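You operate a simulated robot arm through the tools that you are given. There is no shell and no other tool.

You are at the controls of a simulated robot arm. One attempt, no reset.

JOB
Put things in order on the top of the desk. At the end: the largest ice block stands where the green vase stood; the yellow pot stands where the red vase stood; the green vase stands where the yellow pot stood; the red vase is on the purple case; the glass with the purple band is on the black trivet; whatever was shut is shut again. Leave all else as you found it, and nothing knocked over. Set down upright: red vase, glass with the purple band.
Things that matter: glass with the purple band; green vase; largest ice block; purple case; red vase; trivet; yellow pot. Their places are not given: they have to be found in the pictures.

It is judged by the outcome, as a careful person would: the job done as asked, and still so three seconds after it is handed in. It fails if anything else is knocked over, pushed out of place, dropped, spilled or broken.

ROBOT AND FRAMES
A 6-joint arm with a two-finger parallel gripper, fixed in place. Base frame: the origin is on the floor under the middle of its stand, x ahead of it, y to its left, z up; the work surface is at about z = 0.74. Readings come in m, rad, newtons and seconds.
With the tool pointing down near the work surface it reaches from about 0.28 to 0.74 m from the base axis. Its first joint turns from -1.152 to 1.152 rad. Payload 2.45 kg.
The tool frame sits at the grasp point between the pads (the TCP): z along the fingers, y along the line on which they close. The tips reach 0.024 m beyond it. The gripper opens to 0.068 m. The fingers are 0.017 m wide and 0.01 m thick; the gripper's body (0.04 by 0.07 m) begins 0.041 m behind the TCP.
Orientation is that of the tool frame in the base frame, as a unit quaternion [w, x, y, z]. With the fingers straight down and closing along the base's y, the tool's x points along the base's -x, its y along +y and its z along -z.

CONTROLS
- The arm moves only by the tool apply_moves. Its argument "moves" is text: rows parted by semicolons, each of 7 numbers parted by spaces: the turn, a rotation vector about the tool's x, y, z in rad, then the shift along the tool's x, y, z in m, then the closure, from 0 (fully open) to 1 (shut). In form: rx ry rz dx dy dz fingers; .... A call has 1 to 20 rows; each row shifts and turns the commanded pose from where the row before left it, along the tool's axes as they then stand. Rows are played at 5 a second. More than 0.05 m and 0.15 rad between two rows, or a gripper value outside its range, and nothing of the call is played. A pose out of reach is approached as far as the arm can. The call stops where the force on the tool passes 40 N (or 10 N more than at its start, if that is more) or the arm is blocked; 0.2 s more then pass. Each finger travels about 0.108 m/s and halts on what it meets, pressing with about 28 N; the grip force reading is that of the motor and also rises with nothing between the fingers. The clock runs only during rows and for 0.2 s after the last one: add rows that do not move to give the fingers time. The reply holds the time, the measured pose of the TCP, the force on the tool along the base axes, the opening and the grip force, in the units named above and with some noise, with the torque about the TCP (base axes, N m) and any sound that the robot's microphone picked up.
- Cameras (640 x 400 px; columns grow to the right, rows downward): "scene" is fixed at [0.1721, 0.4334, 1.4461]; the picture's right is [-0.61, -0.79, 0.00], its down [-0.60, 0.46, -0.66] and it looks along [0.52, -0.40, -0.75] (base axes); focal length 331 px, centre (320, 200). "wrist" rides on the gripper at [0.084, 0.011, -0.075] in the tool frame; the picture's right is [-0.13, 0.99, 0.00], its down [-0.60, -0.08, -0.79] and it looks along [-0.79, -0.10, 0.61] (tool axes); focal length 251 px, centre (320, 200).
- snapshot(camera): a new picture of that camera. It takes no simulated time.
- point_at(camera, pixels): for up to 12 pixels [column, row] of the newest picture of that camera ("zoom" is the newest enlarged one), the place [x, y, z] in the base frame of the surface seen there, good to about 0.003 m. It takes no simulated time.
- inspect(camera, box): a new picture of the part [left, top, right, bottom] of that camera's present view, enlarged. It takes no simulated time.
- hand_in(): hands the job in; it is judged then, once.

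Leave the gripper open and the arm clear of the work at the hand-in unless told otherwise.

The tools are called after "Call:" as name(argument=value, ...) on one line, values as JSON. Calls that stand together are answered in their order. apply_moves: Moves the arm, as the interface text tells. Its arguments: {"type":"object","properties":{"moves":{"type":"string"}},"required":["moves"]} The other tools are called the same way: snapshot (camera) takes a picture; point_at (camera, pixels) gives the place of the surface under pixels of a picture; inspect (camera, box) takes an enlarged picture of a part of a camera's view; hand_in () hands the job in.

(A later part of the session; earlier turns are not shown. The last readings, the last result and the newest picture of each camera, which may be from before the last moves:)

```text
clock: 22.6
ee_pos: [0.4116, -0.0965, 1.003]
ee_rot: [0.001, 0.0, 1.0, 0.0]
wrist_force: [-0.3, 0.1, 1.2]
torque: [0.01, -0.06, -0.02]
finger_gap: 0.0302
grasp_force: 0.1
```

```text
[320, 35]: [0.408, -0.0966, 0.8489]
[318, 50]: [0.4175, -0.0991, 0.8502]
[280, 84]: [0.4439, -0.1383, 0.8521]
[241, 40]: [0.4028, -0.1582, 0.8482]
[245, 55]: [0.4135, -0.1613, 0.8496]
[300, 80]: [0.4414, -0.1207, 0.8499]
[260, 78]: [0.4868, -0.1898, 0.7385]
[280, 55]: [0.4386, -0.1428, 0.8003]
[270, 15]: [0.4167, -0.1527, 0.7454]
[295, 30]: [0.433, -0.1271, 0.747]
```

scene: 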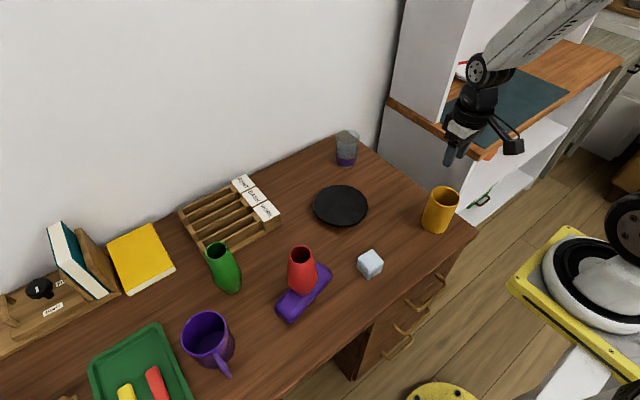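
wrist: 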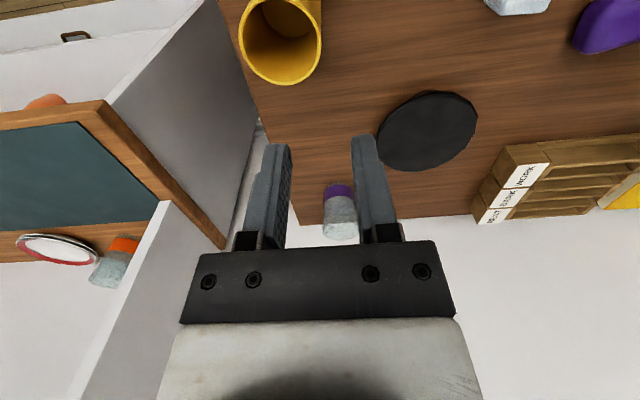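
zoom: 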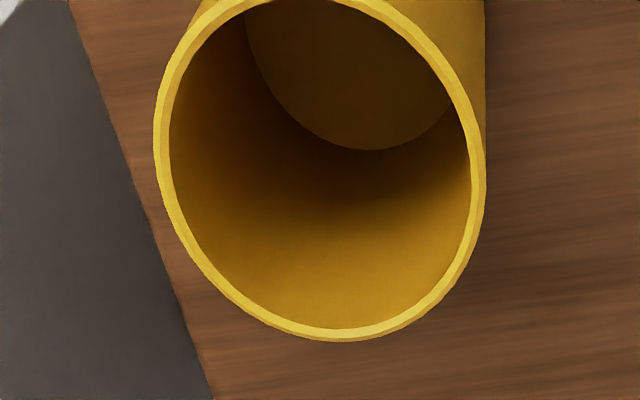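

The pot is empty; its left wall is at y≈-0.097. I descend to z≈0.882 (tips just above the rim at 0.851) and check.

Call:
apply_moves(moves="0 0 0 0.001 -0.001 0.04 0.56; 0 0 0 0 0 0.04 0.56; 0 0 0 0 0 0.041 0.56; 0 0 0 0 0 0 0.56")

Call:
snapshot(camera="wrist")

Call:
inspect(camera="scene", box=[400, 150, 490, 250])

```text
clock: 23.6
ee_pos: [0.4101, -0.0992, 0.8826]
ee_rot: [0.0, 0.001, 1.0, -0.001]
wrist_force: [0.3, 0.2, -0.2]
torque: [0.01, -0.01, 0.01]
finger_gap: 0.03
grasp_force: 0.0
```

```text
taken
```

wrist: 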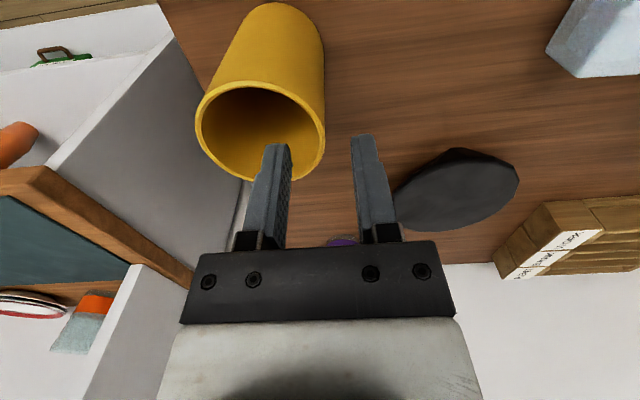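

```text
4.00 times, centred on (445, 200) of scene
```

zoom: 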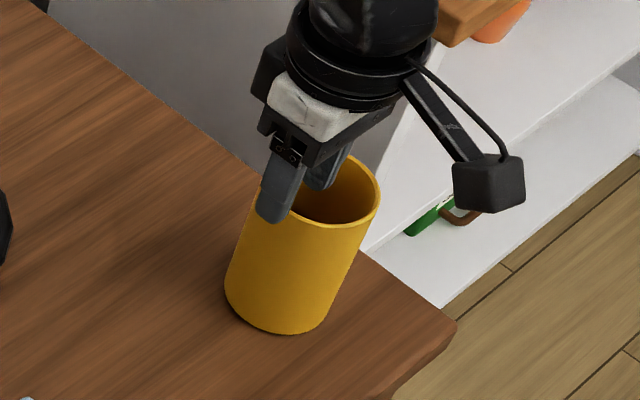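

The fingers straddle the left wall. I nudge +1.5 mm in y and descend to z≈0.833.

Call:
apply_moves(moves="0 0 0 0 0.0015 0.015 0.56; 0 0 0 0 0 0.018 0.56; 0 0 0 0 0 0.016 0.56; 0 0 0 0 0 0 0.56")

Call:
snapshot(camera="wrist")

```text
clock: 24.6
ee_pos: [0.4116, -0.0981, 0.8346]
ee_rot: [0.0, 0.001, 1.0, 0.0]
wrist_force: [-0.3, -0.2, -0.6]
torque: [-0.03, 0.02, 0.03]
finger_gap: 0.03
grasp_force: 0.0
```

```text
taken
```

wrist: 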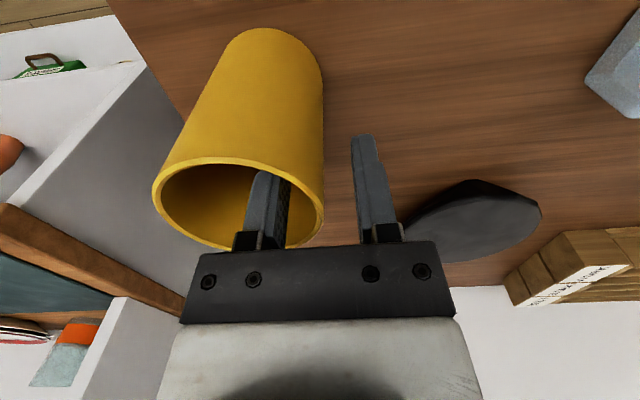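

The wall (x≈322 px) is centred between the fingers. I close.

Call:
apply_moves(moves="0 0 0 0 0 0 0.8; 0 0 0 0 0 0 1; 0 0 0 0 0 0 1; 0 0 0 0 0 0 1; 0 0 0 0 0 0 1")

Call:
snapshot(camera="wrist")

```text
clock: 25.8
ee_pos: [0.4112, -0.0979, 0.834]
ee_rot: [0.001, 0.0, 1.0, 0.0]
wrist_force: [0.0, 0.2, -0.4]
torque: [-0.02, -0.06, 0.04]
finger_gap: 0.0068
grasp_force: 28.8
```

```text
taken
```

wrist: 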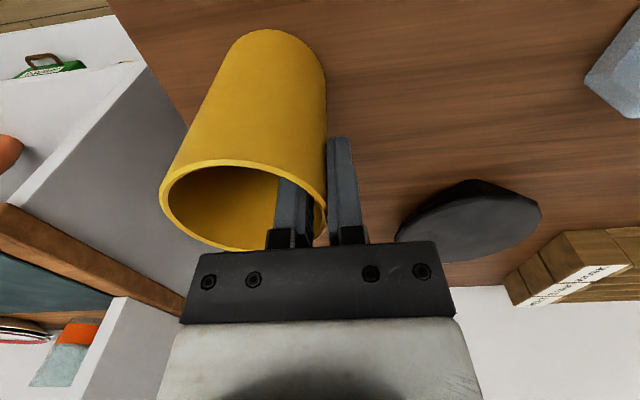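

Gripped the wall (gap 6.8 mm). I lift slowly 3 cm and check for tilt.

Call:
apply_moves(moves="0 0 0 0 0 -0.006 1; 0 0 0 0 0 -0.01 1; 0 0 0 0 0 -0.014 1; 0 0 0 0 0 0 1; 0 0 0 0 0 0 1")

Call:
snapshot(camera="wrist")

Call:
inspect(camera="scene", box=[390, 150, 480, 250])

```text
clock: 27.0
ee_pos: [0.4105, -0.0985, 0.8643]
ee_rot: [0.0, 0.001, 1.0, 0.0]
wrist_force: [-0.1, -0.1, -1.4]
torque: [0.05, 0.0, 0.05]
finger_gap: 0.0066
grasp_force: 28.1
```

```text
taken
```

wrist: 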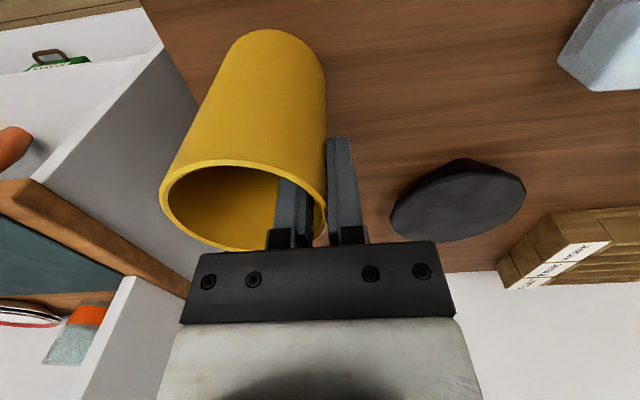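

```text
4.00 times, centred on (435, 200) of scene
```

zoom: 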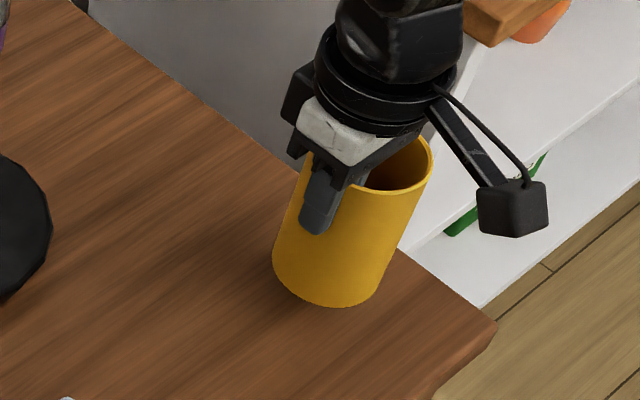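

The pot is lifted level (~1.4 N). I read its rim now to get its centre relative to the hand.

Call:
point_at(camera="wrist", pixels=[[162, 195], [166, 215], [240, 248], [225, 162], [323, 200], [200, 237], [190, 170]])

```text
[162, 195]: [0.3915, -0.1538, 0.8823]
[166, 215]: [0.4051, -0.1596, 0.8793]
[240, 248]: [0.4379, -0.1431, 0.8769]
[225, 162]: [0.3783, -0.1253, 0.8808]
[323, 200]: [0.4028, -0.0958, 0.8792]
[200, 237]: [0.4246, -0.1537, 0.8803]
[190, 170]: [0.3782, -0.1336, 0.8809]
```

Pot centre relative to the TCP is (-0.001,-0.0295). Target pot centre (0.4145,-0.018) → TCP (0.4155,0.0115). I move over there.

Call:
apply_moves(moves="0 0 0 0 0 -0.01 1; 0 0 0 -0.001 0.022 0 1; 0 0 0 -0.001 0.022 0 1; 0 0 0 -0.001 0.022 0 1; 0 0 0 -0.001 0.022 0 1; 0 0 0 -0.001 0.022 0 1; 0 0 0 0 0 0 1; 0 0 0 0 0 0 1")

Call:
snapshot(camera="wrist")

```text
clock: 28.8
ee_pos: [0.416, 0.0128, 0.8734]
ee_rot: [0.0, 0.0, 1.0, 0.0]
wrist_force: [0.3, 0.0, -1.5]
torque: [0.07, -0.02, 0.03]
finger_gap: 0.0065
grasp_force: 27.8
```

```text
taken
```

wrist: 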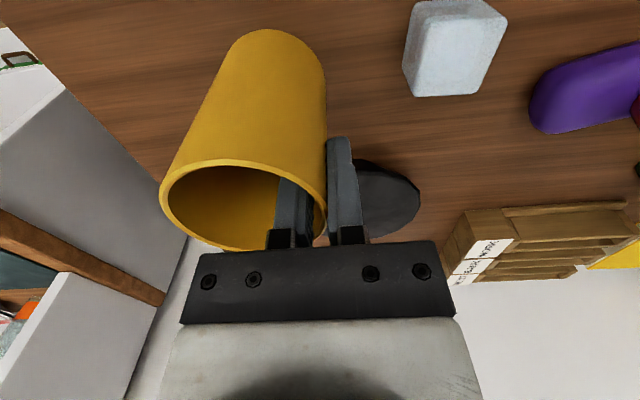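

In place. I lower to z≈0.838, then by small steps to contact at about 0.834.

Call:
apply_moves(moves="0 0 0 0 -0.001 0.015 1; 0 0 0 0 0 0.012 1; 0 0 0 0 0 0.008 1; 0 0 0 0 0 0 1")

Call:
apply_moves(moves="0 0 0 0 0 0.002 1; 0 0 0 0 0 0 1")

```text
clock: 29.8
ee_pos: [0.4154, 0.0129, 0.8384]
ee_rot: [0.0, 0.001, 1.0, 0.0]
wrist_force: [0.9, 0.3, -0.8]
torque: [0.05, 0.03, 0.0]
finger_gap: 0.0066
grasp_force: 27.8
```

```text
clock: 30.4
ee_pos: [0.4165, 0.0125, 0.8363]
ee_rot: [0.0, 0.0, 1.0, 0.0]
wrist_force: [0.3, 0.2, -1.4]
torque: [-0.01, -0.02, -0.01]
finger_gap: 0.0067
grasp_force: 27.9
```

No contact yet (−1.4 N). Another 1.5 mm step, twice.

Call:
apply_moves(moves="0 0 0 0.0005 -0.0005 0.0015 1; 0 0 0 0 0 0 1")

Call:
apply_moves(moves="0 0 0 0 0 0.0015 1; 0 0 0 0 0 0 1")

```text
clock: 31.0
ee_pos: [0.4154, 0.0113, 0.8339]
ee_rot: [0.0, 0.0, 1.0, 0.0]
wrist_force: [0.2, 0.0, -1.8]
torque: [0.04, 0.01, 0.01]
finger_gap: 0.0066
grasp_force: 27.8
```

```text
clock: 31.6
ee_pos: [0.4143, 0.0122, 0.8331]
ee_rot: [0.0, 0.0, 1.0, 0.0]
wrist_force: [-3.0, 1.0, 13.3]
torque: [-0.26, -0.11, -0.04]
finger_gap: 0.0065
grasp_force: 28.0
```

Contact (13 N). I open to the half-open gap and then check.

Call:
apply_moves(moves="0 0 0 0 0 -0.0005 1; 0 0 0 0 0 0 0.8; 0 0 0 0 0 0 0.6; 0 0 0 0 0 0 0.6; 0 0 0 0 0 0 0.6")

Call:
snapshot(camera="wrist")

```text
clock: 32.8
ee_pos: [0.4146, 0.0113, 0.8336]
ee_rot: [-0.001, 0.0, 1.0, 0.0]
wrist_force: [0.3, 0.0, 0.2]
torque: [0.01, 0.01, -0.01]
finger_gap: 0.0272
grasp_force: 0.2
```

```text
taken
```

wrist: 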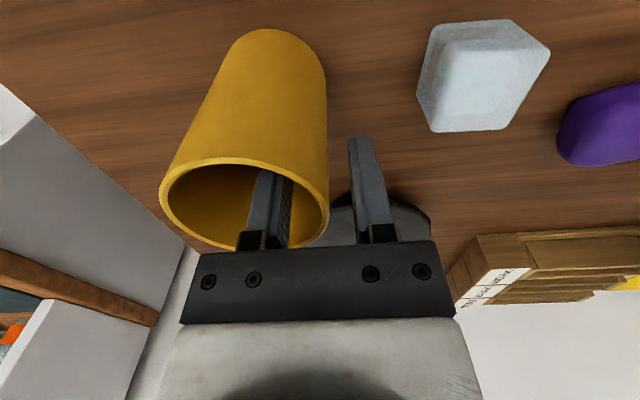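

The pot stands free and upright. I rise straight up.

Call:
apply_moves(moves="0 0 0 0 0 -0.015 0.6; 0 0 0 0 0 -0.02 0.6; 0 0 0 0 0 -0.04 0.6; 0 0 0 0 0 -0.045 0.3; 0 0 0 0 0 -0.045 0; 0 0 0 0 0 -0.045 0; 0 0 0 0 0 0 0")

Call:
snapshot(camera="wrist")

Call:
snapshot(camera="scene")

```text
clock: 34.4
ee_pos: [0.415, 0.0107, 1.0426]
ee_rot: [0.0, 0.0, 1.0, 0.0]
wrist_force: [-0.8, -0.2, -0.8]
torque: [-0.01, -0.02, -0.01]
finger_gap: 0.0679
grasp_force: 0.1
```

```text
taken
```

wrist: 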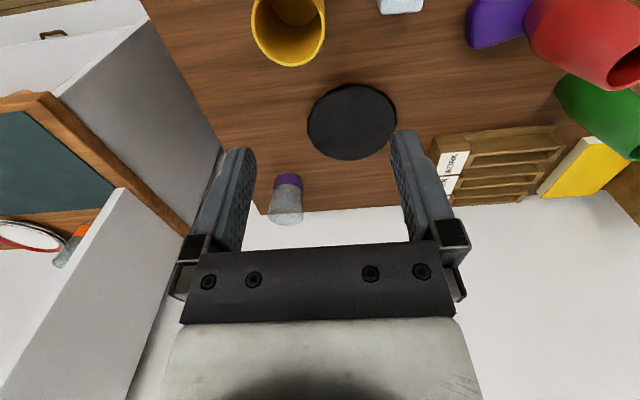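

```text
taken
```

scene: 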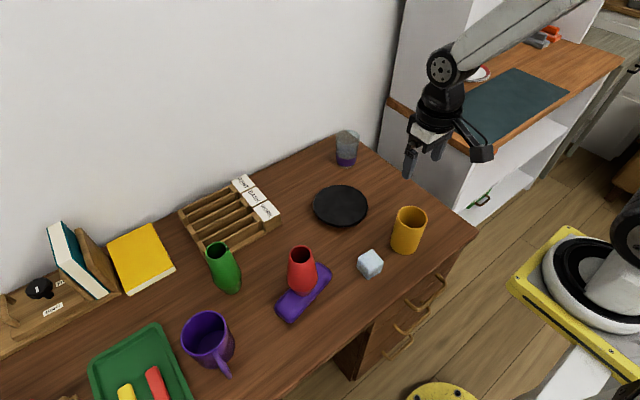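

The yellow pot now stands where the red vase stood. Next the green vase at ≈(0.577,0.382): I move above it at z≈1.04.

Call:
apply_moves(moves="0 0 0 -0.018 0.0412 0 0; 0 0 0 -0.018 0.0412 0 0; 0 0 0 -0.018 0.0412 0 0; 0 0 0 -0.018 0.0412 0 0; 0 0 0 -0.018 0.0412 0 0; 0 0 0 -0.018 0.0412 0 0; 0 0 0 -0.018 0.0412 0 0; 0 0 0 -0.018 0.0412 0 0; 0 0 0 -0.018 0.0412 0 0; 0 0 0 0 0 0 0; 0 0 0 0 0 0 0")

Call:
snapshot(camera="wrist")

```text
clock: 36.8
ee_pos: [0.5776, 0.3846, 1.0433]
ee_rot: [0.0, -0.001, 1.0, 0.0]
wrist_force: [0.2, 0.1, 0.4]
torque: [0.02, -0.01, 0.01]
finger_gap: 0.068
grasp_force: 0.1
```

```text
taken
```

wrist: 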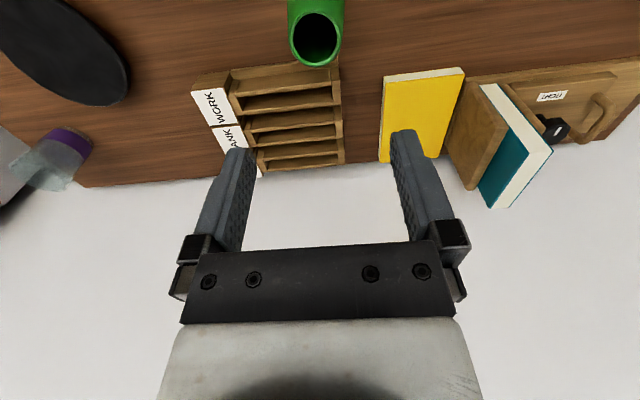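

The green rim is at wrist (316,38). I read its rim points, and the sorter's near edge and height.

Call:
point_at(camera="wrist", pixels=[[291, 38], [341, 38], [316, 65], [318, 13], [280, 70], [230, 75], [300, 95], [335, 100], [345, 150], [330, 68], [300, 72], [210, 80]])

Call:
inspect(camera="wrist", box=[250, 0, 410, 110])

```text
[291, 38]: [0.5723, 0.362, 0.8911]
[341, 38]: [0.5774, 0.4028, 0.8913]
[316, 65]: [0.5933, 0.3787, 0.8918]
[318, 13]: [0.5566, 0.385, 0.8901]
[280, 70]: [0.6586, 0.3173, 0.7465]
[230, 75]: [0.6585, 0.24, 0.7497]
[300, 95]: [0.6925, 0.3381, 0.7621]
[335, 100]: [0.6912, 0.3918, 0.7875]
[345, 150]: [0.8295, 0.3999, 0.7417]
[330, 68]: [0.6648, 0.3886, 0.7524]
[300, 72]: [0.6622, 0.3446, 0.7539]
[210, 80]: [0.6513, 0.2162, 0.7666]
```

```text
3.64 times, centred on (330, 55) of wrist
```

zoom: 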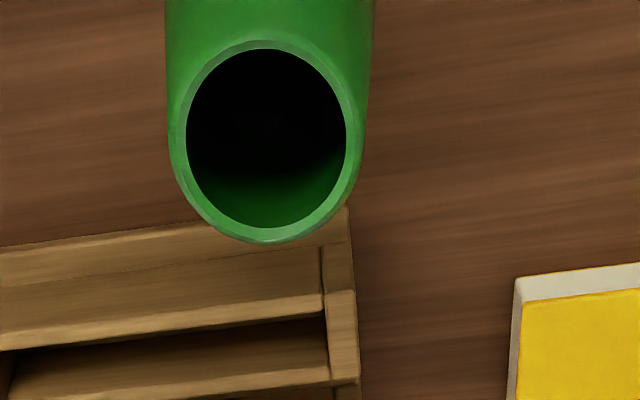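

Green centre ≈(0.575,0.382), rim z≈0.891; the sorter's front is at x≈0.655, clear. I descend to z≈0.922 first.

Call:
apply_moves(moves="0 0 0 0.002 -0.0024 0.04 0; 0 0 0 0 0 0.04 0; 0 0 0 0 0 0.041 0; 0 0 0 0 0 0 0")

Call:
snapshot(camera="wrist")

Call:
inspect(camera="scene", box=[170, 190, 330, 320])

```text
clock: 37.8
ee_pos: [0.5753, 0.3789, 0.923]
ee_rot: [0.001, 0.0, 1.0, 0.0]
wrist_force: [0.2, 0.5, -1.2]
torque: [0.02, -0.02, 0.0]
finger_gap: 0.0679
grasp_force: 0.1
```

```text
taken
```

wrist: 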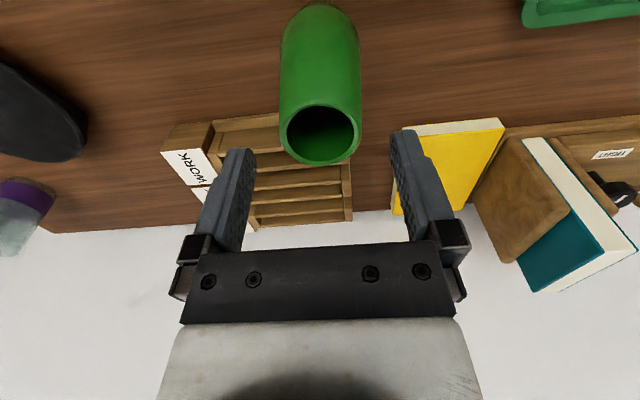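

```text
3.08 times, centred on (250, 255) of scene
```

zoom: 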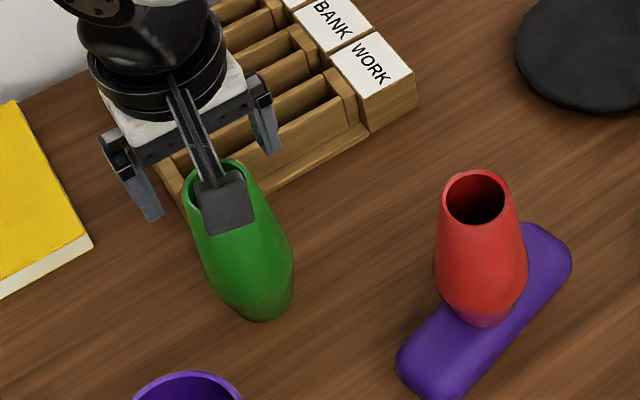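

The vase is centred between the fingers (rim 279–362 px). I descend to z≈0.866.

Call:
apply_moves(moves="0 0 0 0 0.002 0.02 0; 0 0 0 0 0 0.02 0; 0 0 0 0 0 0.017 0; 0 0 0 0 0 0 0")

Call:
snapshot(camera="wrist")

```text
clock: 38.8
ee_pos: [0.5754, 0.3818, 0.8659]
ee_rot: [0.0, 0.0, 1.0, 0.0]
wrist_force: [-0.6, 0.0, -0.8]
torque: [0.04, 0.02, -0.01]
finger_gap: 0.068
grasp_force: 0.1
```

```text
taken
```

wrist: 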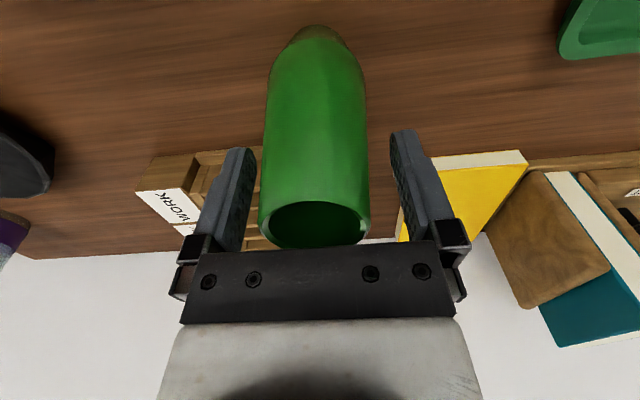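

The vase sits ~3 mm toward −y relative to the finger centre (rim 257–370 px). I shift −3 mm in y and close.

Call:
apply_moves(moves="0 0 0 0 -0.003 0 0; 0 0 0 0 0 0 0; 0 0 0 0 0 0 1; 0 0 0 0 0 0 1; 0 0 0 0 0 0 1; 0 0 0 0 0 0 1")

Call:
snapshot(camera="wrist")

```text
clock: 40.2
ee_pos: [0.5745, 0.3802, 0.8666]
ee_rot: [0.0, -0.001, 1.0, 0.0]
wrist_force: [0.6, -0.8, -0.9]
torque: [-0.06, -0.04, -0.02]
finger_gap: 0.0508
grasp_force: 27.7
```

```text
taken
```

wrist: 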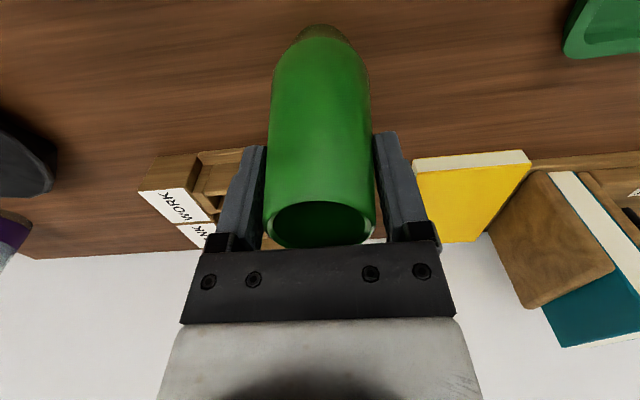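

Gripped (0.0508 m). Vase centre = (0.575,0.380). I lift gently first.

Call:
apply_moves(moves="0 0 0 0 0 -0.01 1; 0 0 0 0 0 -0.015 1; 0 0 0 0 0 -0.015 1; 0 0 0 0 0 0 1")

Call:
inspect(camera="scene", box=[170, 190, 330, 320])

```text
clock: 41.2
ee_pos: [0.5748, 0.3783, 0.9058]
ee_rot: [-0.001, 0.0, 1.0, 0.0]
wrist_force: [-0.5, 0.2, -2.8]
torque: [-0.03, 0.0, 0.0]
finger_gap: 0.0507
grasp_force: 28.1
```

```text
3.08 times, centred on (250, 255) of scene
```

zoom: 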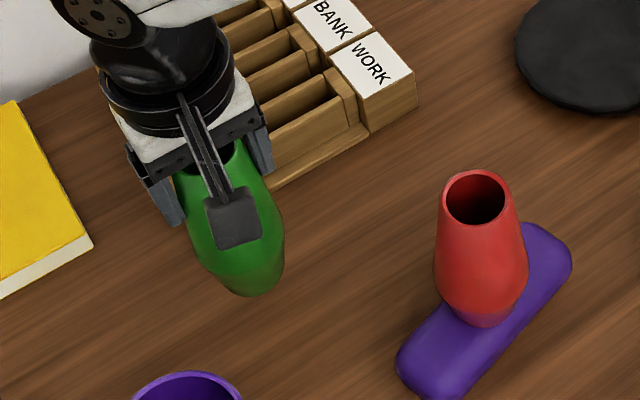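

The green vase is held upright (≈2.8 N). I raise to z≈1.0, go along −y at x≈0.575 past the red vase, then diagonally to the yellow pot's old place (0.4105,-0.1285).

Call:
apply_moves(moves="0 0 0 0 0 -0.035 1; 0 0 0 0 0 -0.04 1; 0 0 0 0 0 -0.025 1; 0 0 0 0 -0.03 0 1; 0 0 0 0 -0.04 0 1; 0 0 0 0 -0.045 0 1; 0 0 0 0 -0.045 0 1; 0 0 0 0 -0.045 0 1; 0 0 0 0 -0.04 0 1; 0 0 0 0 -0.025 0 1; 0 0 0 0 0 0 1")

Call:
snapshot(camera="scene")

```text
clock: 43.6
ee_pos: [0.5754, 0.1098, 1.0057]
ee_rot: [0.0, 0.001, 1.0, 0.0]
wrist_force: [-0.4, 0.1, -2.4]
torque: [0.01, -0.01, 0.01]
finger_gap: 0.0505
grasp_force: 28.3
```

```text
taken
```

scene: 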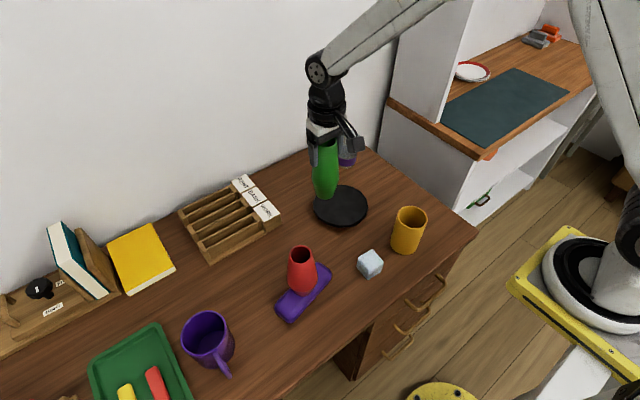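

Now diagonally to (0.4105,-0.1285).

Call:
apply_moves(moves="0 0 0 0.015 -0.0217 0 1; 0 0 0 0.021 -0.0303 0 1; 0 0 0 0.025 -0.036 0 1; 0 0 0 0.025 -0.036 0 1; 0 0 0 0.025 -0.036 0 1; 0 0 0 0.025 -0.036 0 1; 0 0 0 0.018 -0.026 0 1; 0 0 0 0.011 -0.016 0 1; 0 0 0 0 0 0 1; 0 0 0 0 0 0 1")

Call:
snapshot(camera="wrist")

Call:
snapshot(camera="scene")

```text
clock: 45.8
ee_pos: [0.4109, -0.1307, 1.0047]
ee_rot: [0.001, 0.0, 1.0, 0.0]
wrist_force: [-0.1, 0.1, -2.3]
torque: [0.03, 0.01, 0.02]
finger_gap: 0.0506
grasp_force: 27.9
```

```text
taken
```

wrist: 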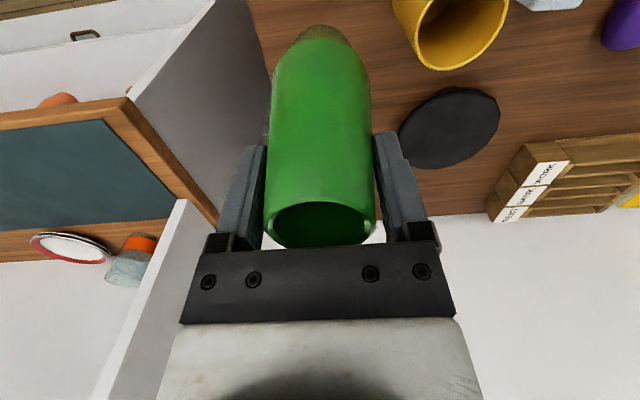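

```text
taken
```

scene: 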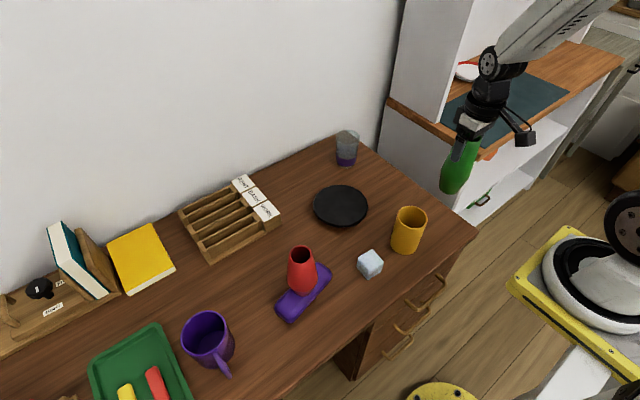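

I'm above the spot. Let me check clearance to the neighbouring cabinet (grey side panel, white panel, wooden edge in the wrist view) before descending.

Call:
point_at(camera="wrist", pixels=[[230, 60], [180, 100], [150, 130], [200, 200], [150, 250], [120, 50], [100, 110], [258, 20], [262, 80]])

```text
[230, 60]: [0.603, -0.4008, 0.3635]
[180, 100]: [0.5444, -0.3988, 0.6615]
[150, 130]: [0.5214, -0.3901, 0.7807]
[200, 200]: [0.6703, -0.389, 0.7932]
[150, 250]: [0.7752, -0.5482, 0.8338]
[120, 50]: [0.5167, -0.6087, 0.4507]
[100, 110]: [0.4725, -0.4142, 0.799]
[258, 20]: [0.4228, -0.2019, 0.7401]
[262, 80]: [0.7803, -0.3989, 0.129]
```

The cabinet is at y<−0.39, well clear. I lower to z≈0.872 (contact expected at ≈0.866).

Call:
apply_moves(moves="0 0 0 0 0.002 0.035 1; 0 0 0 0 0 0.04 1; 0 0 0 0 0 0.035 1; 0 0 0 0 0 0.015 1; 0 0 0 0 0 0.007 1; 0 0 0 0 0 0 1")

Call:
apply_moves(moves="0 0 0 0 0 0.002 1; 0 0 0 0 0 0 1")

```text
clock: 47.2
ee_pos: [0.4106, -0.1263, 0.8735]
ee_rot: [0.0, -0.001, 1.0, 0.001]
wrist_force: [0.5, 0.2, -2.0]
torque: [0.0, 0.02, 0.02]
finger_gap: 0.0507
grasp_force: 28.3
```

```text
clock: 47.8
ee_pos: [0.4106, -0.1256, 0.8725]
ee_rot: [0.0, 0.0, 1.0, 0.001]
wrist_force: [-0.6, 0.3, -2.4]
torque: [0.01, 0.02, 0.0]
finger_gap: 0.0504
grasp_force: 27.6
```

Still free. Small y correction (−2.5 mm) and continue down in 2 mm steps.

Call:
apply_moves(moves="0 0 0 0 -0.0025 0.002 1; 0 0 0 0 0 0.001 1; 0 0 0 0 0 0 1")

Call:
apply_moves(moves="0 0 0 0 0 0.0015 1; 0 0 0 0 0 0 1")

```text
clock: 48.6
ee_pos: [0.4103, -0.1314, 0.8694]
ee_rot: [0.0, 0.0, 1.0, 0.0]
wrist_force: [0.3, 0.4, -1.3]
torque: [-0.04, 0.0, 0.0]
finger_gap: 0.0505
grasp_force: 28.2
```

```text
clock: 49.2
ee_pos: [0.4095, -0.1295, 0.8666]
ee_rot: [0.0, -0.001, 1.0, 0.0]
wrist_force: [0.4, 0.4, -1.6]
torque: [-0.01, -0.01, 0.03]
finger_gap: 0.0505
grasp_force: 27.9
```

One more 1 mm step at a time until contact.

Call:
apply_moves(moves="0 0 0 0 0 0.001 1; 0 0 0 0 0 0 1")

Call:
apply_moves(moves="0 0 0 0 0 0.001 1; 0 0 0 0 0 0 1")

```text
clock: 49.8
ee_pos: [0.4103, -0.1287, 0.8658]
ee_rot: [0.0, 0.0, 1.0, 0.001]
wrist_force: [-1.4, 1.2, 5.3]
torque: [-0.02, 0.18, -0.03]
finger_gap: 0.0508
grasp_force: 27.6
```

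```text
clock: 50.4
ee_pos: [0.4087, -0.1299, 0.8664]
ee_rot: [0.001, -0.001, 1.0, 0.0]
wrist_force: [-2.7, 2.7, 21.4]
torque: [0.06, 0.16, -0.1]
finger_gap: 0.0505
grasp_force: 28.0
```

Firm contact (21 N). I ease up 1 mm and open.

Call:
apply_moves(moves="0 0 0 0 0 -0.001 1; 0 0 0 0 0 0 0.2; 0 0 0 0 0 0 0; 0 0 0 0 0 0 0; 0 0 0 0 0 0 0")

Call:
snapshot(camera="wrist")

```text
clock: 51.6
ee_pos: [0.4113, -0.1295, 0.8666]
ee_rot: [0.0, -0.001, 1.0, 0.001]
wrist_force: [-0.1, -0.4, 0.6]
torque: [-0.01, -0.03, 0.01]
finger_gap: 0.0678
grasp_force: 0.1
```

```text
taken
```

wrist: 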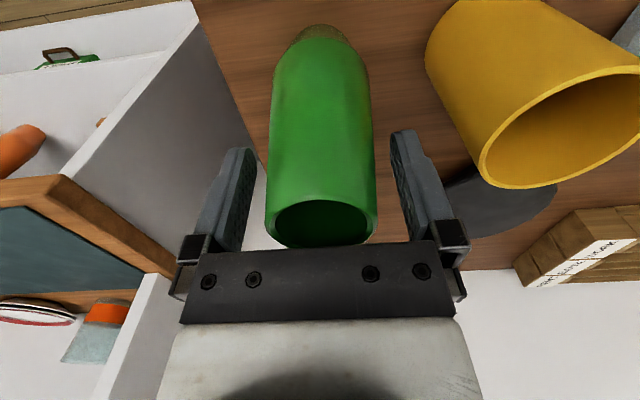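

The green vase stands free. I rise straight up.

Call:
apply_moves(moves="0 0 0 0 0 -0.015 0; 0 0 0 0 0 -0.02 0; 0 0 0 0 0 -0.03 0; 0 0 0 0 0 -0.045 0; 0 0 0 0 0 -0.045 0; 0 0 0 0 0 0 0")

Call:
snapshot(camera="scene")

Call:
snapshot(camera="wrist")

```text
clock: 53.0
ee_pos: [0.411, -0.1298, 1.0222]
ee_rot: [0.0, 0.0, 1.0, 0.0]
wrist_force: [0.8, -0.5, -0.5]
torque: [-0.01, 0.0, 0.0]
finger_gap: 0.0682
grasp_force: 0.1
```

```text
taken
```

scene: 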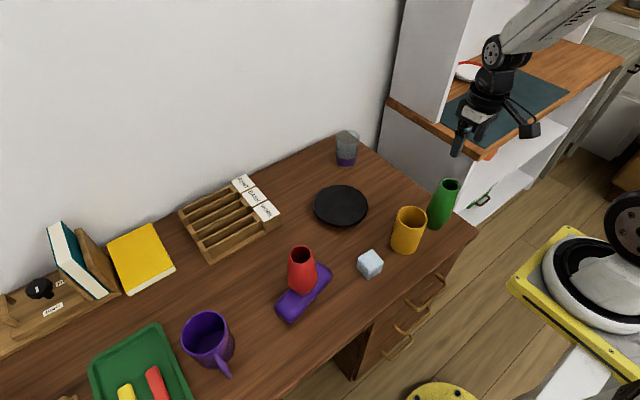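

```text
taken
```

wrist: 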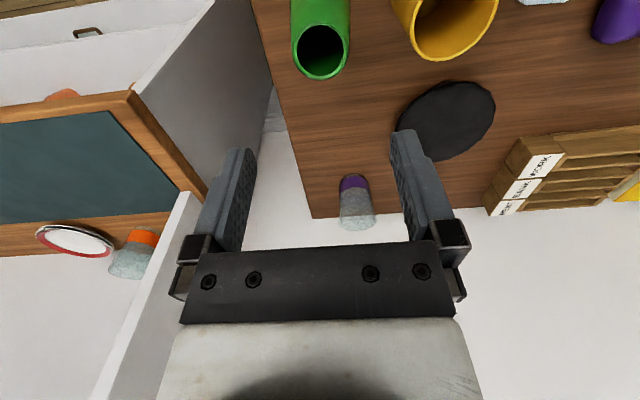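

Green stands where the pot was. Now the ice block: I zoom the scene there for its shape and orientation.

Call:
inspect(camera="scene", box=[350, 244, 390, 284])

```text
10.00 times, centred on (370, 264) of scene
```

zoom: 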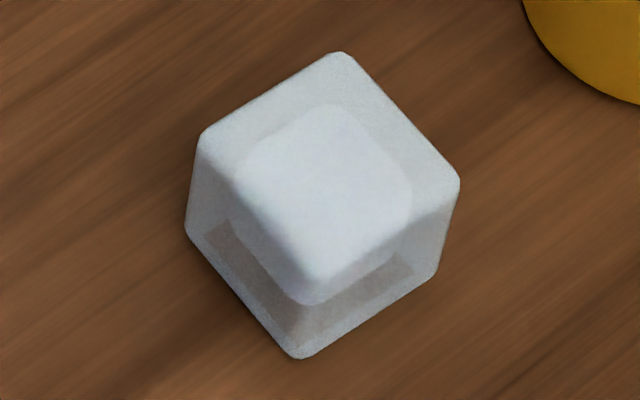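

I read its top-face corners and lower edges.

Call:
point_at(camera="zoom", pixels=[[210, 140], [340, 62], [448, 182], [318, 265], [322, 170], [195, 225], [300, 350], [430, 268], [270, 200], [380, 220], [260, 100], [400, 130]])

```text
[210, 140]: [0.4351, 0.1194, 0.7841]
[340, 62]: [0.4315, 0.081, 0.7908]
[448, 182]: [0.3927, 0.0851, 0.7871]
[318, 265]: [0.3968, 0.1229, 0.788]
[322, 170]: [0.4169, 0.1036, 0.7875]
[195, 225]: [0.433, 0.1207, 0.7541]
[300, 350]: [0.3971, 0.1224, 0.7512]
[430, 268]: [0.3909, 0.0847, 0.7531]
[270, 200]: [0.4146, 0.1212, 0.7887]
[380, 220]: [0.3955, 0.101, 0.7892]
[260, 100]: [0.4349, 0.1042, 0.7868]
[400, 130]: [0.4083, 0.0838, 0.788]
```

The block is a ~0.045 m cube, centre ≈(0.414,0.102), top z≈0.788, turned about −5.4° about the vertical. I move above it and turn the gripper to match.

Call:
apply_moves(moves="0 0 0 -0.0006 0.0464 0 0; 0 0 0 -0.0006 0.0464 0 0; 0 0 0 -0.0006 0.0464 0 0; 0 0 0 -0.0006 0.0464 0 0; 0 0 0 -0.0006 0.0464 0 0; 0 0 0.094 0 0 0 0; 0 0 0 0 0 0.04 0; 0 0 0 0 0 0.04 0; 0 0 0 0 0 0 0")

Call:
snapshot(camera="wrist")

```text
clock: 55.0
ee_pos: [0.4136, 0.1023, 0.9422]
ee_rot: [0.0, 0.047, 0.999, 0.0]
wrist_force: [1.5, 0.5, -0.1]
torque: [-0.01, -0.04, -0.03]
finger_gap: 0.068
grasp_force: 0.1
```

```text
taken
```

wrist: 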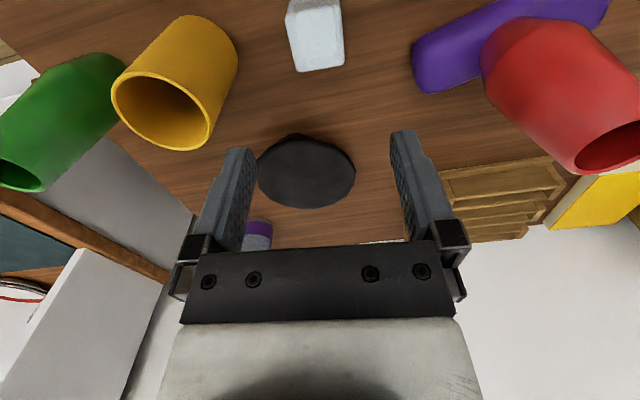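

The tool's y axis now matches the block's face. I check the block's position from this view.

Call:
inspect(camera="wrist", box=[270, 0, 370, 90])

Call:
point_at(camera="zoom", pixels=[[225, 180], [250, 280], [320, 300], [420, 265], [415, 150], [330, 220], [240, 150], [400, 60]])

```text
4.44 times, centred on (320, 45) of wrist
```

zoom: 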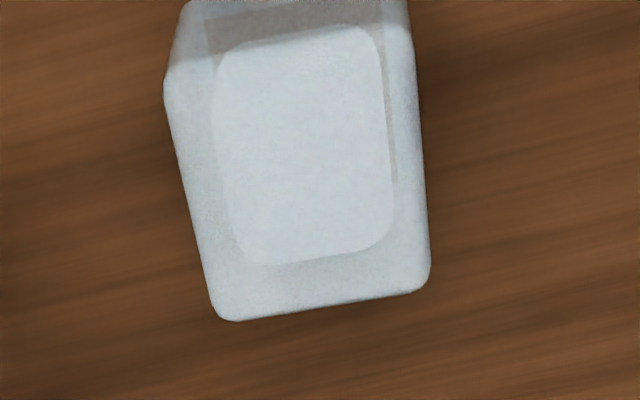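

```text
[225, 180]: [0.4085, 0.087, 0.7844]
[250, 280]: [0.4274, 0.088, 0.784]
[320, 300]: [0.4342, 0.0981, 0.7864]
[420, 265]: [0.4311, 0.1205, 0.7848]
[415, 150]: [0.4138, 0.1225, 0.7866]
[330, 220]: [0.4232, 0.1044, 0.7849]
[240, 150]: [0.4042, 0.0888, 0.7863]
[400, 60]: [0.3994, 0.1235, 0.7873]
```

Centre confirmed (0.414,0.103). I descend to z≈0.773 with open fingers.

Call:
apply_moves(moves="0 0 0 0 0.0005 0.045 0; 0 0 0 0 0 0.045 0; 0 0 0 0 0 0.04 0; 0 0 0 0 0 0.02 0; 0 0 0 0 0 0.019 0; 0 0 0 0 0 0 0")

Call:
snapshot(camera="wrist")

```text
clock: 56.4
ee_pos: [0.4137, 0.1034, 0.7715]
ee_rot: [-0.001, 0.048, 0.999, 0.0]
wrist_force: [0.3, 0.3, 0.1]
torque: [0.0, 0.0, 0.03]
finger_gap: 0.0681
grasp_force: 0.0
```

```text
taken
```

wrist: 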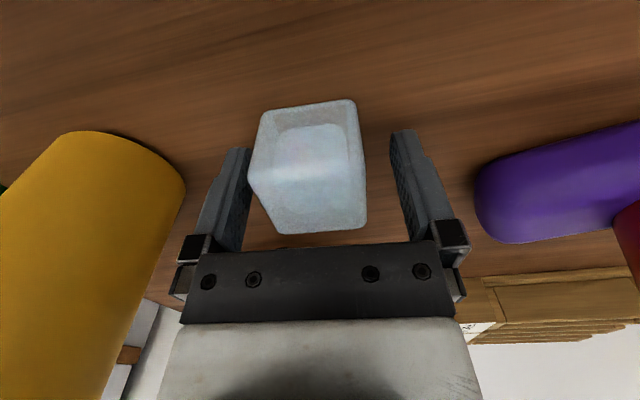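

The block seems slightly toward the left finger. I read its side edges to centre better.

Call:
point_at(camera="wrist", pixels=[[252, 175], [258, 190], [272, 230], [364, 222], [362, 160], [355, 105], [265, 115], [320, 215]])

```text
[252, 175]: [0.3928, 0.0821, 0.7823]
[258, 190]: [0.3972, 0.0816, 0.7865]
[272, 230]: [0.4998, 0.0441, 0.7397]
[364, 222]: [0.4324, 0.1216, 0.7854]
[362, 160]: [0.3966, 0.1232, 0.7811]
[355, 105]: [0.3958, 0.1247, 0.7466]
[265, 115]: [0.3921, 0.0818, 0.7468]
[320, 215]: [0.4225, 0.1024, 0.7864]
```

Block centre is ~1.8 mm toward −y of the TCP. I shift and close.

Call:
apply_moves(moves="0 0 0 0 -0.0018 0 0; 0 0 0 0 0 0 0.2; 0 0 0 0 0 0 1; 0 0 0 0 0 0 1; 0 0 0 0 0 0 1; 0 0 0 0 0 0 1")

Call:
snapshot(camera="wrist")

```text
clock: 57.8
ee_pos: [0.4137, 0.1018, 0.7719]
ee_rot: [0.0, 0.046, 0.999, 0.0]
wrist_force: [-0.6, 0.1, 0.3]
torque: [0.0, 0.03, 0.03]
finger_gap: 0.0454
grasp_force: 28.3
```

```text
taken
```

wrist: 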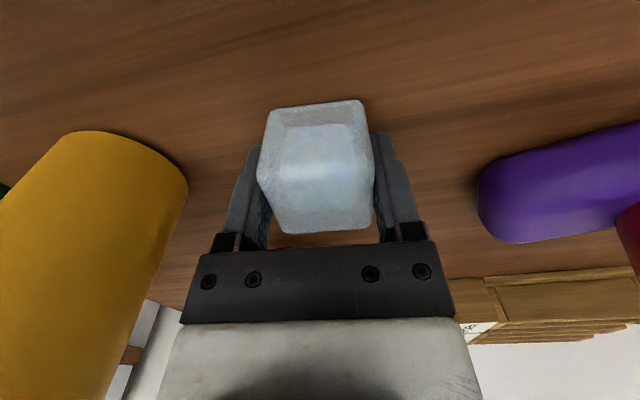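

Gripped (0.0454 m). I lift to z≈0.98 and carry it to the green vase's old place (0.575,0.380).

Call:
apply_moves(moves="0 0 0 0 0 -0.01 1; 0 0 0 0 0 -0.02 1; 0 0 0 0 0 -0.04 1; 0 0 0 0 0 -0.045 1; 0 0 0 0 0 -0.045 1; 0 0 0 0 0 -0.045 1; 0 0 0 0 0 0 1")

Call:
apply_moves(moves="0 0 0 -0.0168 0.0365 0 1; 0 0 0 -0.0168 0.0365 0 1; 0 0 0 -0.0168 0.0365 0 1; 0 0 0 -0.0168 0.0365 0 1; 0 0 0 -0.0168 0.0365 0 1; 0 0 0 -0.0168 0.0365 0 1; 0 0 0 -0.0168 0.0365 0 1; 0 0 0 -0.0168 0.0365 0 1; 0 0 0 0 0 0 1; 0 0 0 0 0 0 1")

Call:
snapshot(camera="scene")

Call:
snapshot(camera="wrist")

```text
clock: 59.4
ee_pos: [0.4115, 0.0995, 0.9771]
ee_rot: [0.0, 0.047, 0.999, 0.0]
wrist_force: [-0.3, 0.6, -1.0]
torque: [-0.03, 0.0, 0.04]
finger_gap: 0.0458
grasp_force: 27.8
```

```text
clock: 61.6
ee_pos: [0.5751, 0.3785, 0.9781]
ee_rot: [0.0, 0.046, 0.999, 0.001]
wrist_force: [-0.3, -0.5, -0.2]
torque: [0.01, -0.02, 0.0]
finger_gap: 0.0455
grasp_force: 27.8
```

```text
taken
```

scene: 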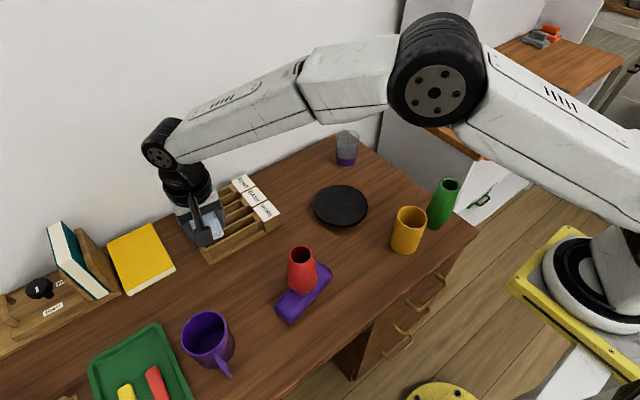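

```text
taken
```

wrist: 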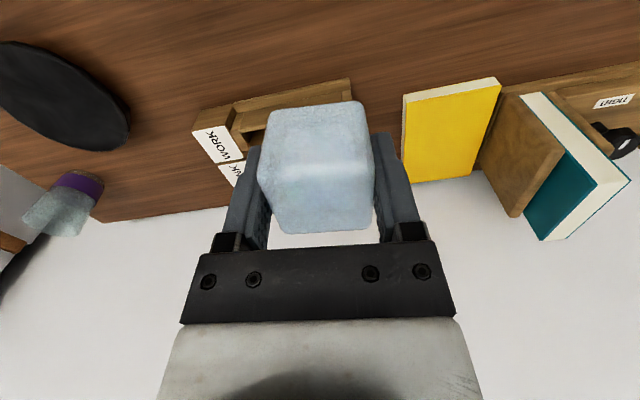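

The block is held above the spot. I descend to z≈0.778, then in small steps.

Call:
apply_moves(moves="0 0 0 0 0.001 0.045 1; 0 0 0 0 0 0.045 1; 0 0 0 0 0 0.045 1; 0 0 0 0 0 0.04 1; 0 0 0 0 0 0.016 1; 0 0 0 0 0 0.008 1; 0 0 0 0 0 0 1")

Call:
snapshot(camera="wrist")

```text
clock: 63.2
ee_pos: [0.5738, 0.38, 0.7778]
ee_rot: [0.001, 0.047, 0.999, 0.0]
wrist_force: [-0.3, 0.2, -0.9]
torque: [-0.01, 0.0, -0.04]
finger_gap: 0.0457
grasp_force: 28.3
```

```text
taken
```

wrist: 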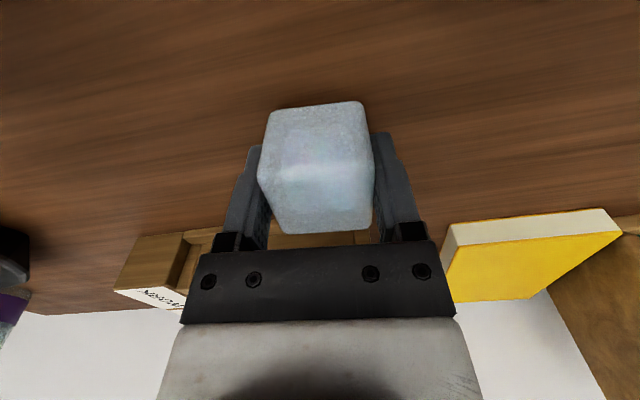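

Close above the desk and clear of the sorter. Down in small steps to contact.

Call:
apply_moves(moves="0 0 0 -0.001 0 0.002 1; 0 0 0 0 0 0.002 1; 0 0 0 0 0 0 1")

Call:
apply_moves(moves="0 0 0 0 0 0.0015 1; 0 0 0 0 0 0 1")

Call:
apply_moves(moves="0 0 0 0 0 0.001 1; 0 0 0 0 0 0 1")

```text
clock: 64.0
ee_pos: [0.5754, 0.3809, 0.7729]
ee_rot: [0.001, 0.047, 0.999, 0.0]
wrist_force: [-0.7, 0.7, -1.0]
torque: [-0.05, -0.02, 0.01]
finger_gap: 0.0453
grasp_force: 27.9
```

```text
clock: 64.6
ee_pos: [0.5751, 0.3803, 0.7726]
ee_rot: [0.0, 0.047, 0.999, 0.0]
wrist_force: [-0.1, -0.1, 0.0]
torque: [0.01, 0.03, -0.03]
finger_gap: 0.0456
grasp_force: 28.4
```

```text
clock: 65.2
ee_pos: [0.5753, 0.3805, 0.7731]
ee_rot: [0.001, 0.047, 0.999, 0.001]
wrist_force: [-0.7, 1.2, 4.4]
torque: [0.03, 0.1, 0.03]
finger_gap: 0.0455
grasp_force: 27.9
```

Contact (4.4 N). I open and rise.

Call:
apply_moves(moves="0 0 0 0 0 0 0.2; 0 0 0 0 0 0 0; 0 0 0 0 0 0 0; 0 0 0 0 0 -0.02 0; 0 0 0 0 0 -0.04 0; 0 0 0 0 0 -0.045 0; 0 0 0 0 0 -0.045 0; 0 0 0 0 0 -0.045 0; 0 0 0 0 0 -0.045 0; 0 0 0 0 0 0 0")

Call:
snapshot(camera="wrist")

Call:
snapshot(camera="scene")

```text
clock: 67.4
ee_pos: [0.5747, 0.3805, 1.0114]
ee_rot: [0.0, 0.048, 0.999, 0.0]
wrist_force: [0.6, 0.2, -0.3]
torque: [-0.01, -0.01, 0.0]
finger_gap: 0.0679
grasp_force: 0.2
```

```text
taken
```

wrist: 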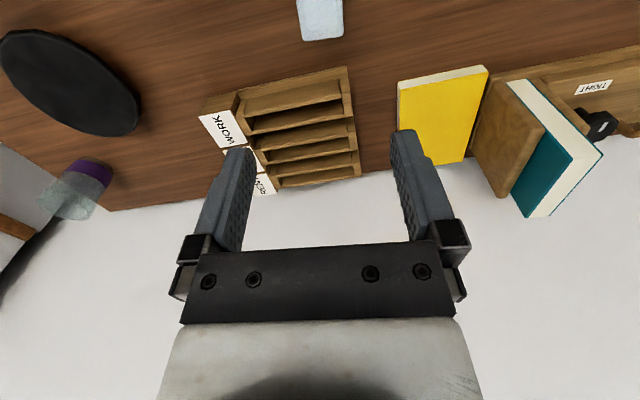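

```text
taken
```

scene: 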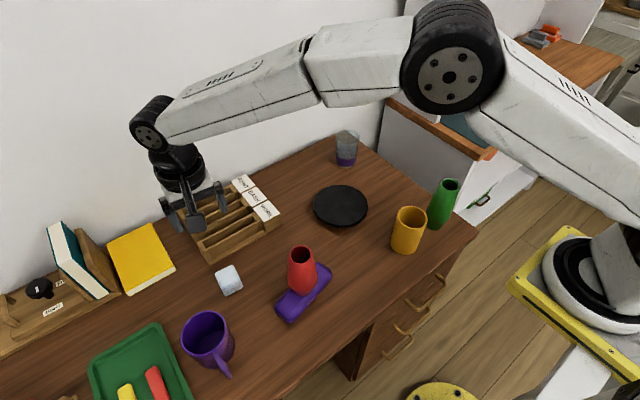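

All three swaps so far are done. Now the glass. I restore the gripper's yaw and move to (0.60,-0.08,0.95) to view the glass between the fingers.

Call:
apply_moves(moves="0 0 -0.094 0 0 0 0; 0 0 0 -0.0025 -0.046 0 0; 0 0 0 -0.0025 -0.046 0 0; 0 0 0 -0.0025 -0.046 0 0; 0 0 0 -0.0025 -0.046 0 0; 0 0 0 -0.0025 -0.046 0 0; 0 0 0 -0.0025 -0.046 0.012 0; 0 0 0 -0.0025 -0.046 0.012 0; 0 0 0 -0.0025 -0.046 0.012 0; 0 0 0 -0.0025 -0.046 0.012 0; 0 0 0 -0.0025 -0.046 0.012 0; 0 0 0 0 0 0 0")

Call:
snapshot(camera="wrist")

Call:
inspect(camera="wrist", box=[270, 100, 390, 230])

```text
clock: 70.0
ee_pos: [0.6001, -0.0805, 0.9497]
ee_rot: [0.0, 0.0, 1.0, 0.0]
wrist_force: [0.2, -0.4, 0.0]
torque: [-0.02, 0.0, 0.03]
finger_gap: 0.068
grasp_force: 0.0
```

```text
taken
```

wrist: 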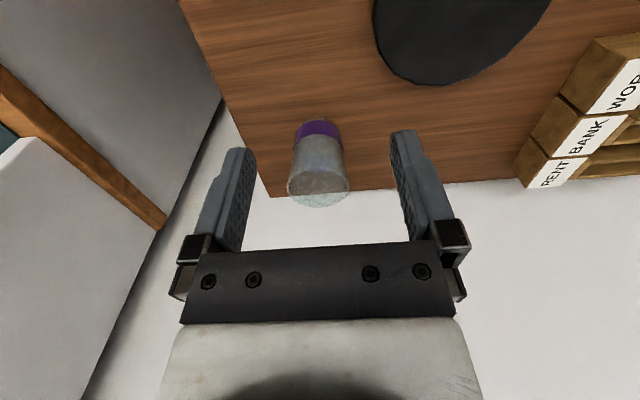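

```text
3.08 times, centred on (330, 165) of wrist
```

zoom: 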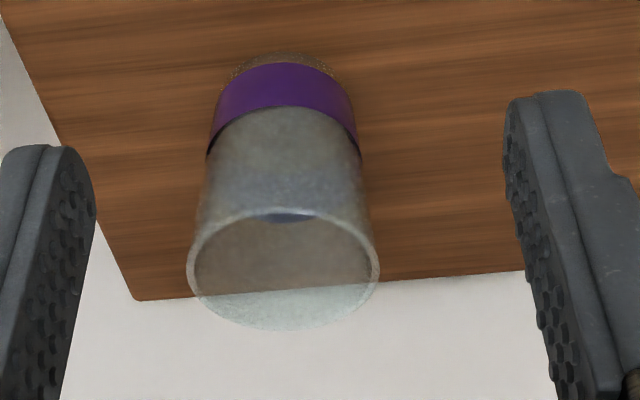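

I read points on the rim and the band.

Call:
point_at(camera="zoom", pixels=[[190, 262], [376, 265], [283, 212], [290, 329], [230, 222], [340, 220], [285, 85], [222, 110], [348, 105], [285, 60], [284, 160], [370, 295]])

```text
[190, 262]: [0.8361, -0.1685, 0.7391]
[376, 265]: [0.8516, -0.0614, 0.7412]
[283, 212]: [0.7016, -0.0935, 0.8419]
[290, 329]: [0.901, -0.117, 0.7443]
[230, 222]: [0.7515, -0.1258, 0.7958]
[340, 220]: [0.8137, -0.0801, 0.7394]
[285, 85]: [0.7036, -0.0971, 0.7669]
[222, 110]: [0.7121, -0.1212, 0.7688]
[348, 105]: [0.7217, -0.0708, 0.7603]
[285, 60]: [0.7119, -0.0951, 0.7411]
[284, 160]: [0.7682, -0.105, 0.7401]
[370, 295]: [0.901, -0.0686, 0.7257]
```

The glass: rim z≈0.842, centre ≈(0.737,-0.097), rim radius ≈0.0345, tapering ~4°. It's too wide to straddle, so I'll pinch its near wall with the gripper turned 90° so it closes along base x. First turn in place, half closing.

Call:
apply_moves(moves="0 0 0.1428 0 0 0 0; 0 0 0.1428 0 0 0 0; 0 0 0.1428 0 0 0 0; 0 0 0.1428 0 0 0 0; 0 0 0.1428 0 0 0 0; 0 0 0.1428 0 0 0 0; 0 0 0.1428 0 0 0 0.3; 0 0 0.1428 0 0 0 0.56; 0 0 0.1428 0 0 0 0.56; 0 0 0.1428 0 0 0 0.56; 0 0 0.1428 0 0 0 0.56; 0 0 0 0 0 0 0.56")

Call:
snapshot(camera="wrist")

Call:
snapshot(camera="scene")

```text
clock: 72.6
ee_pos: [0.5997, -0.0792, 0.9519]
ee_rot: [0.001, 0.708, 0.706, 0.0]
wrist_force: [0.3, -0.3, 0.3]
torque: [-0.01, 0.02, 0.01]
finger_gap: 0.0299
grasp_force: 0.1
```

```text
taken
```

wrist: 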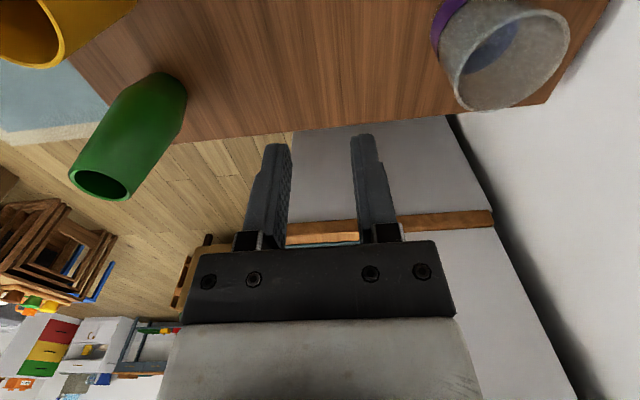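

```text
taken
```

scene: 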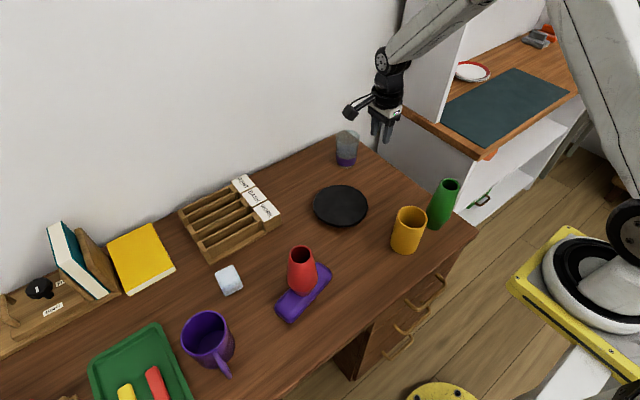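

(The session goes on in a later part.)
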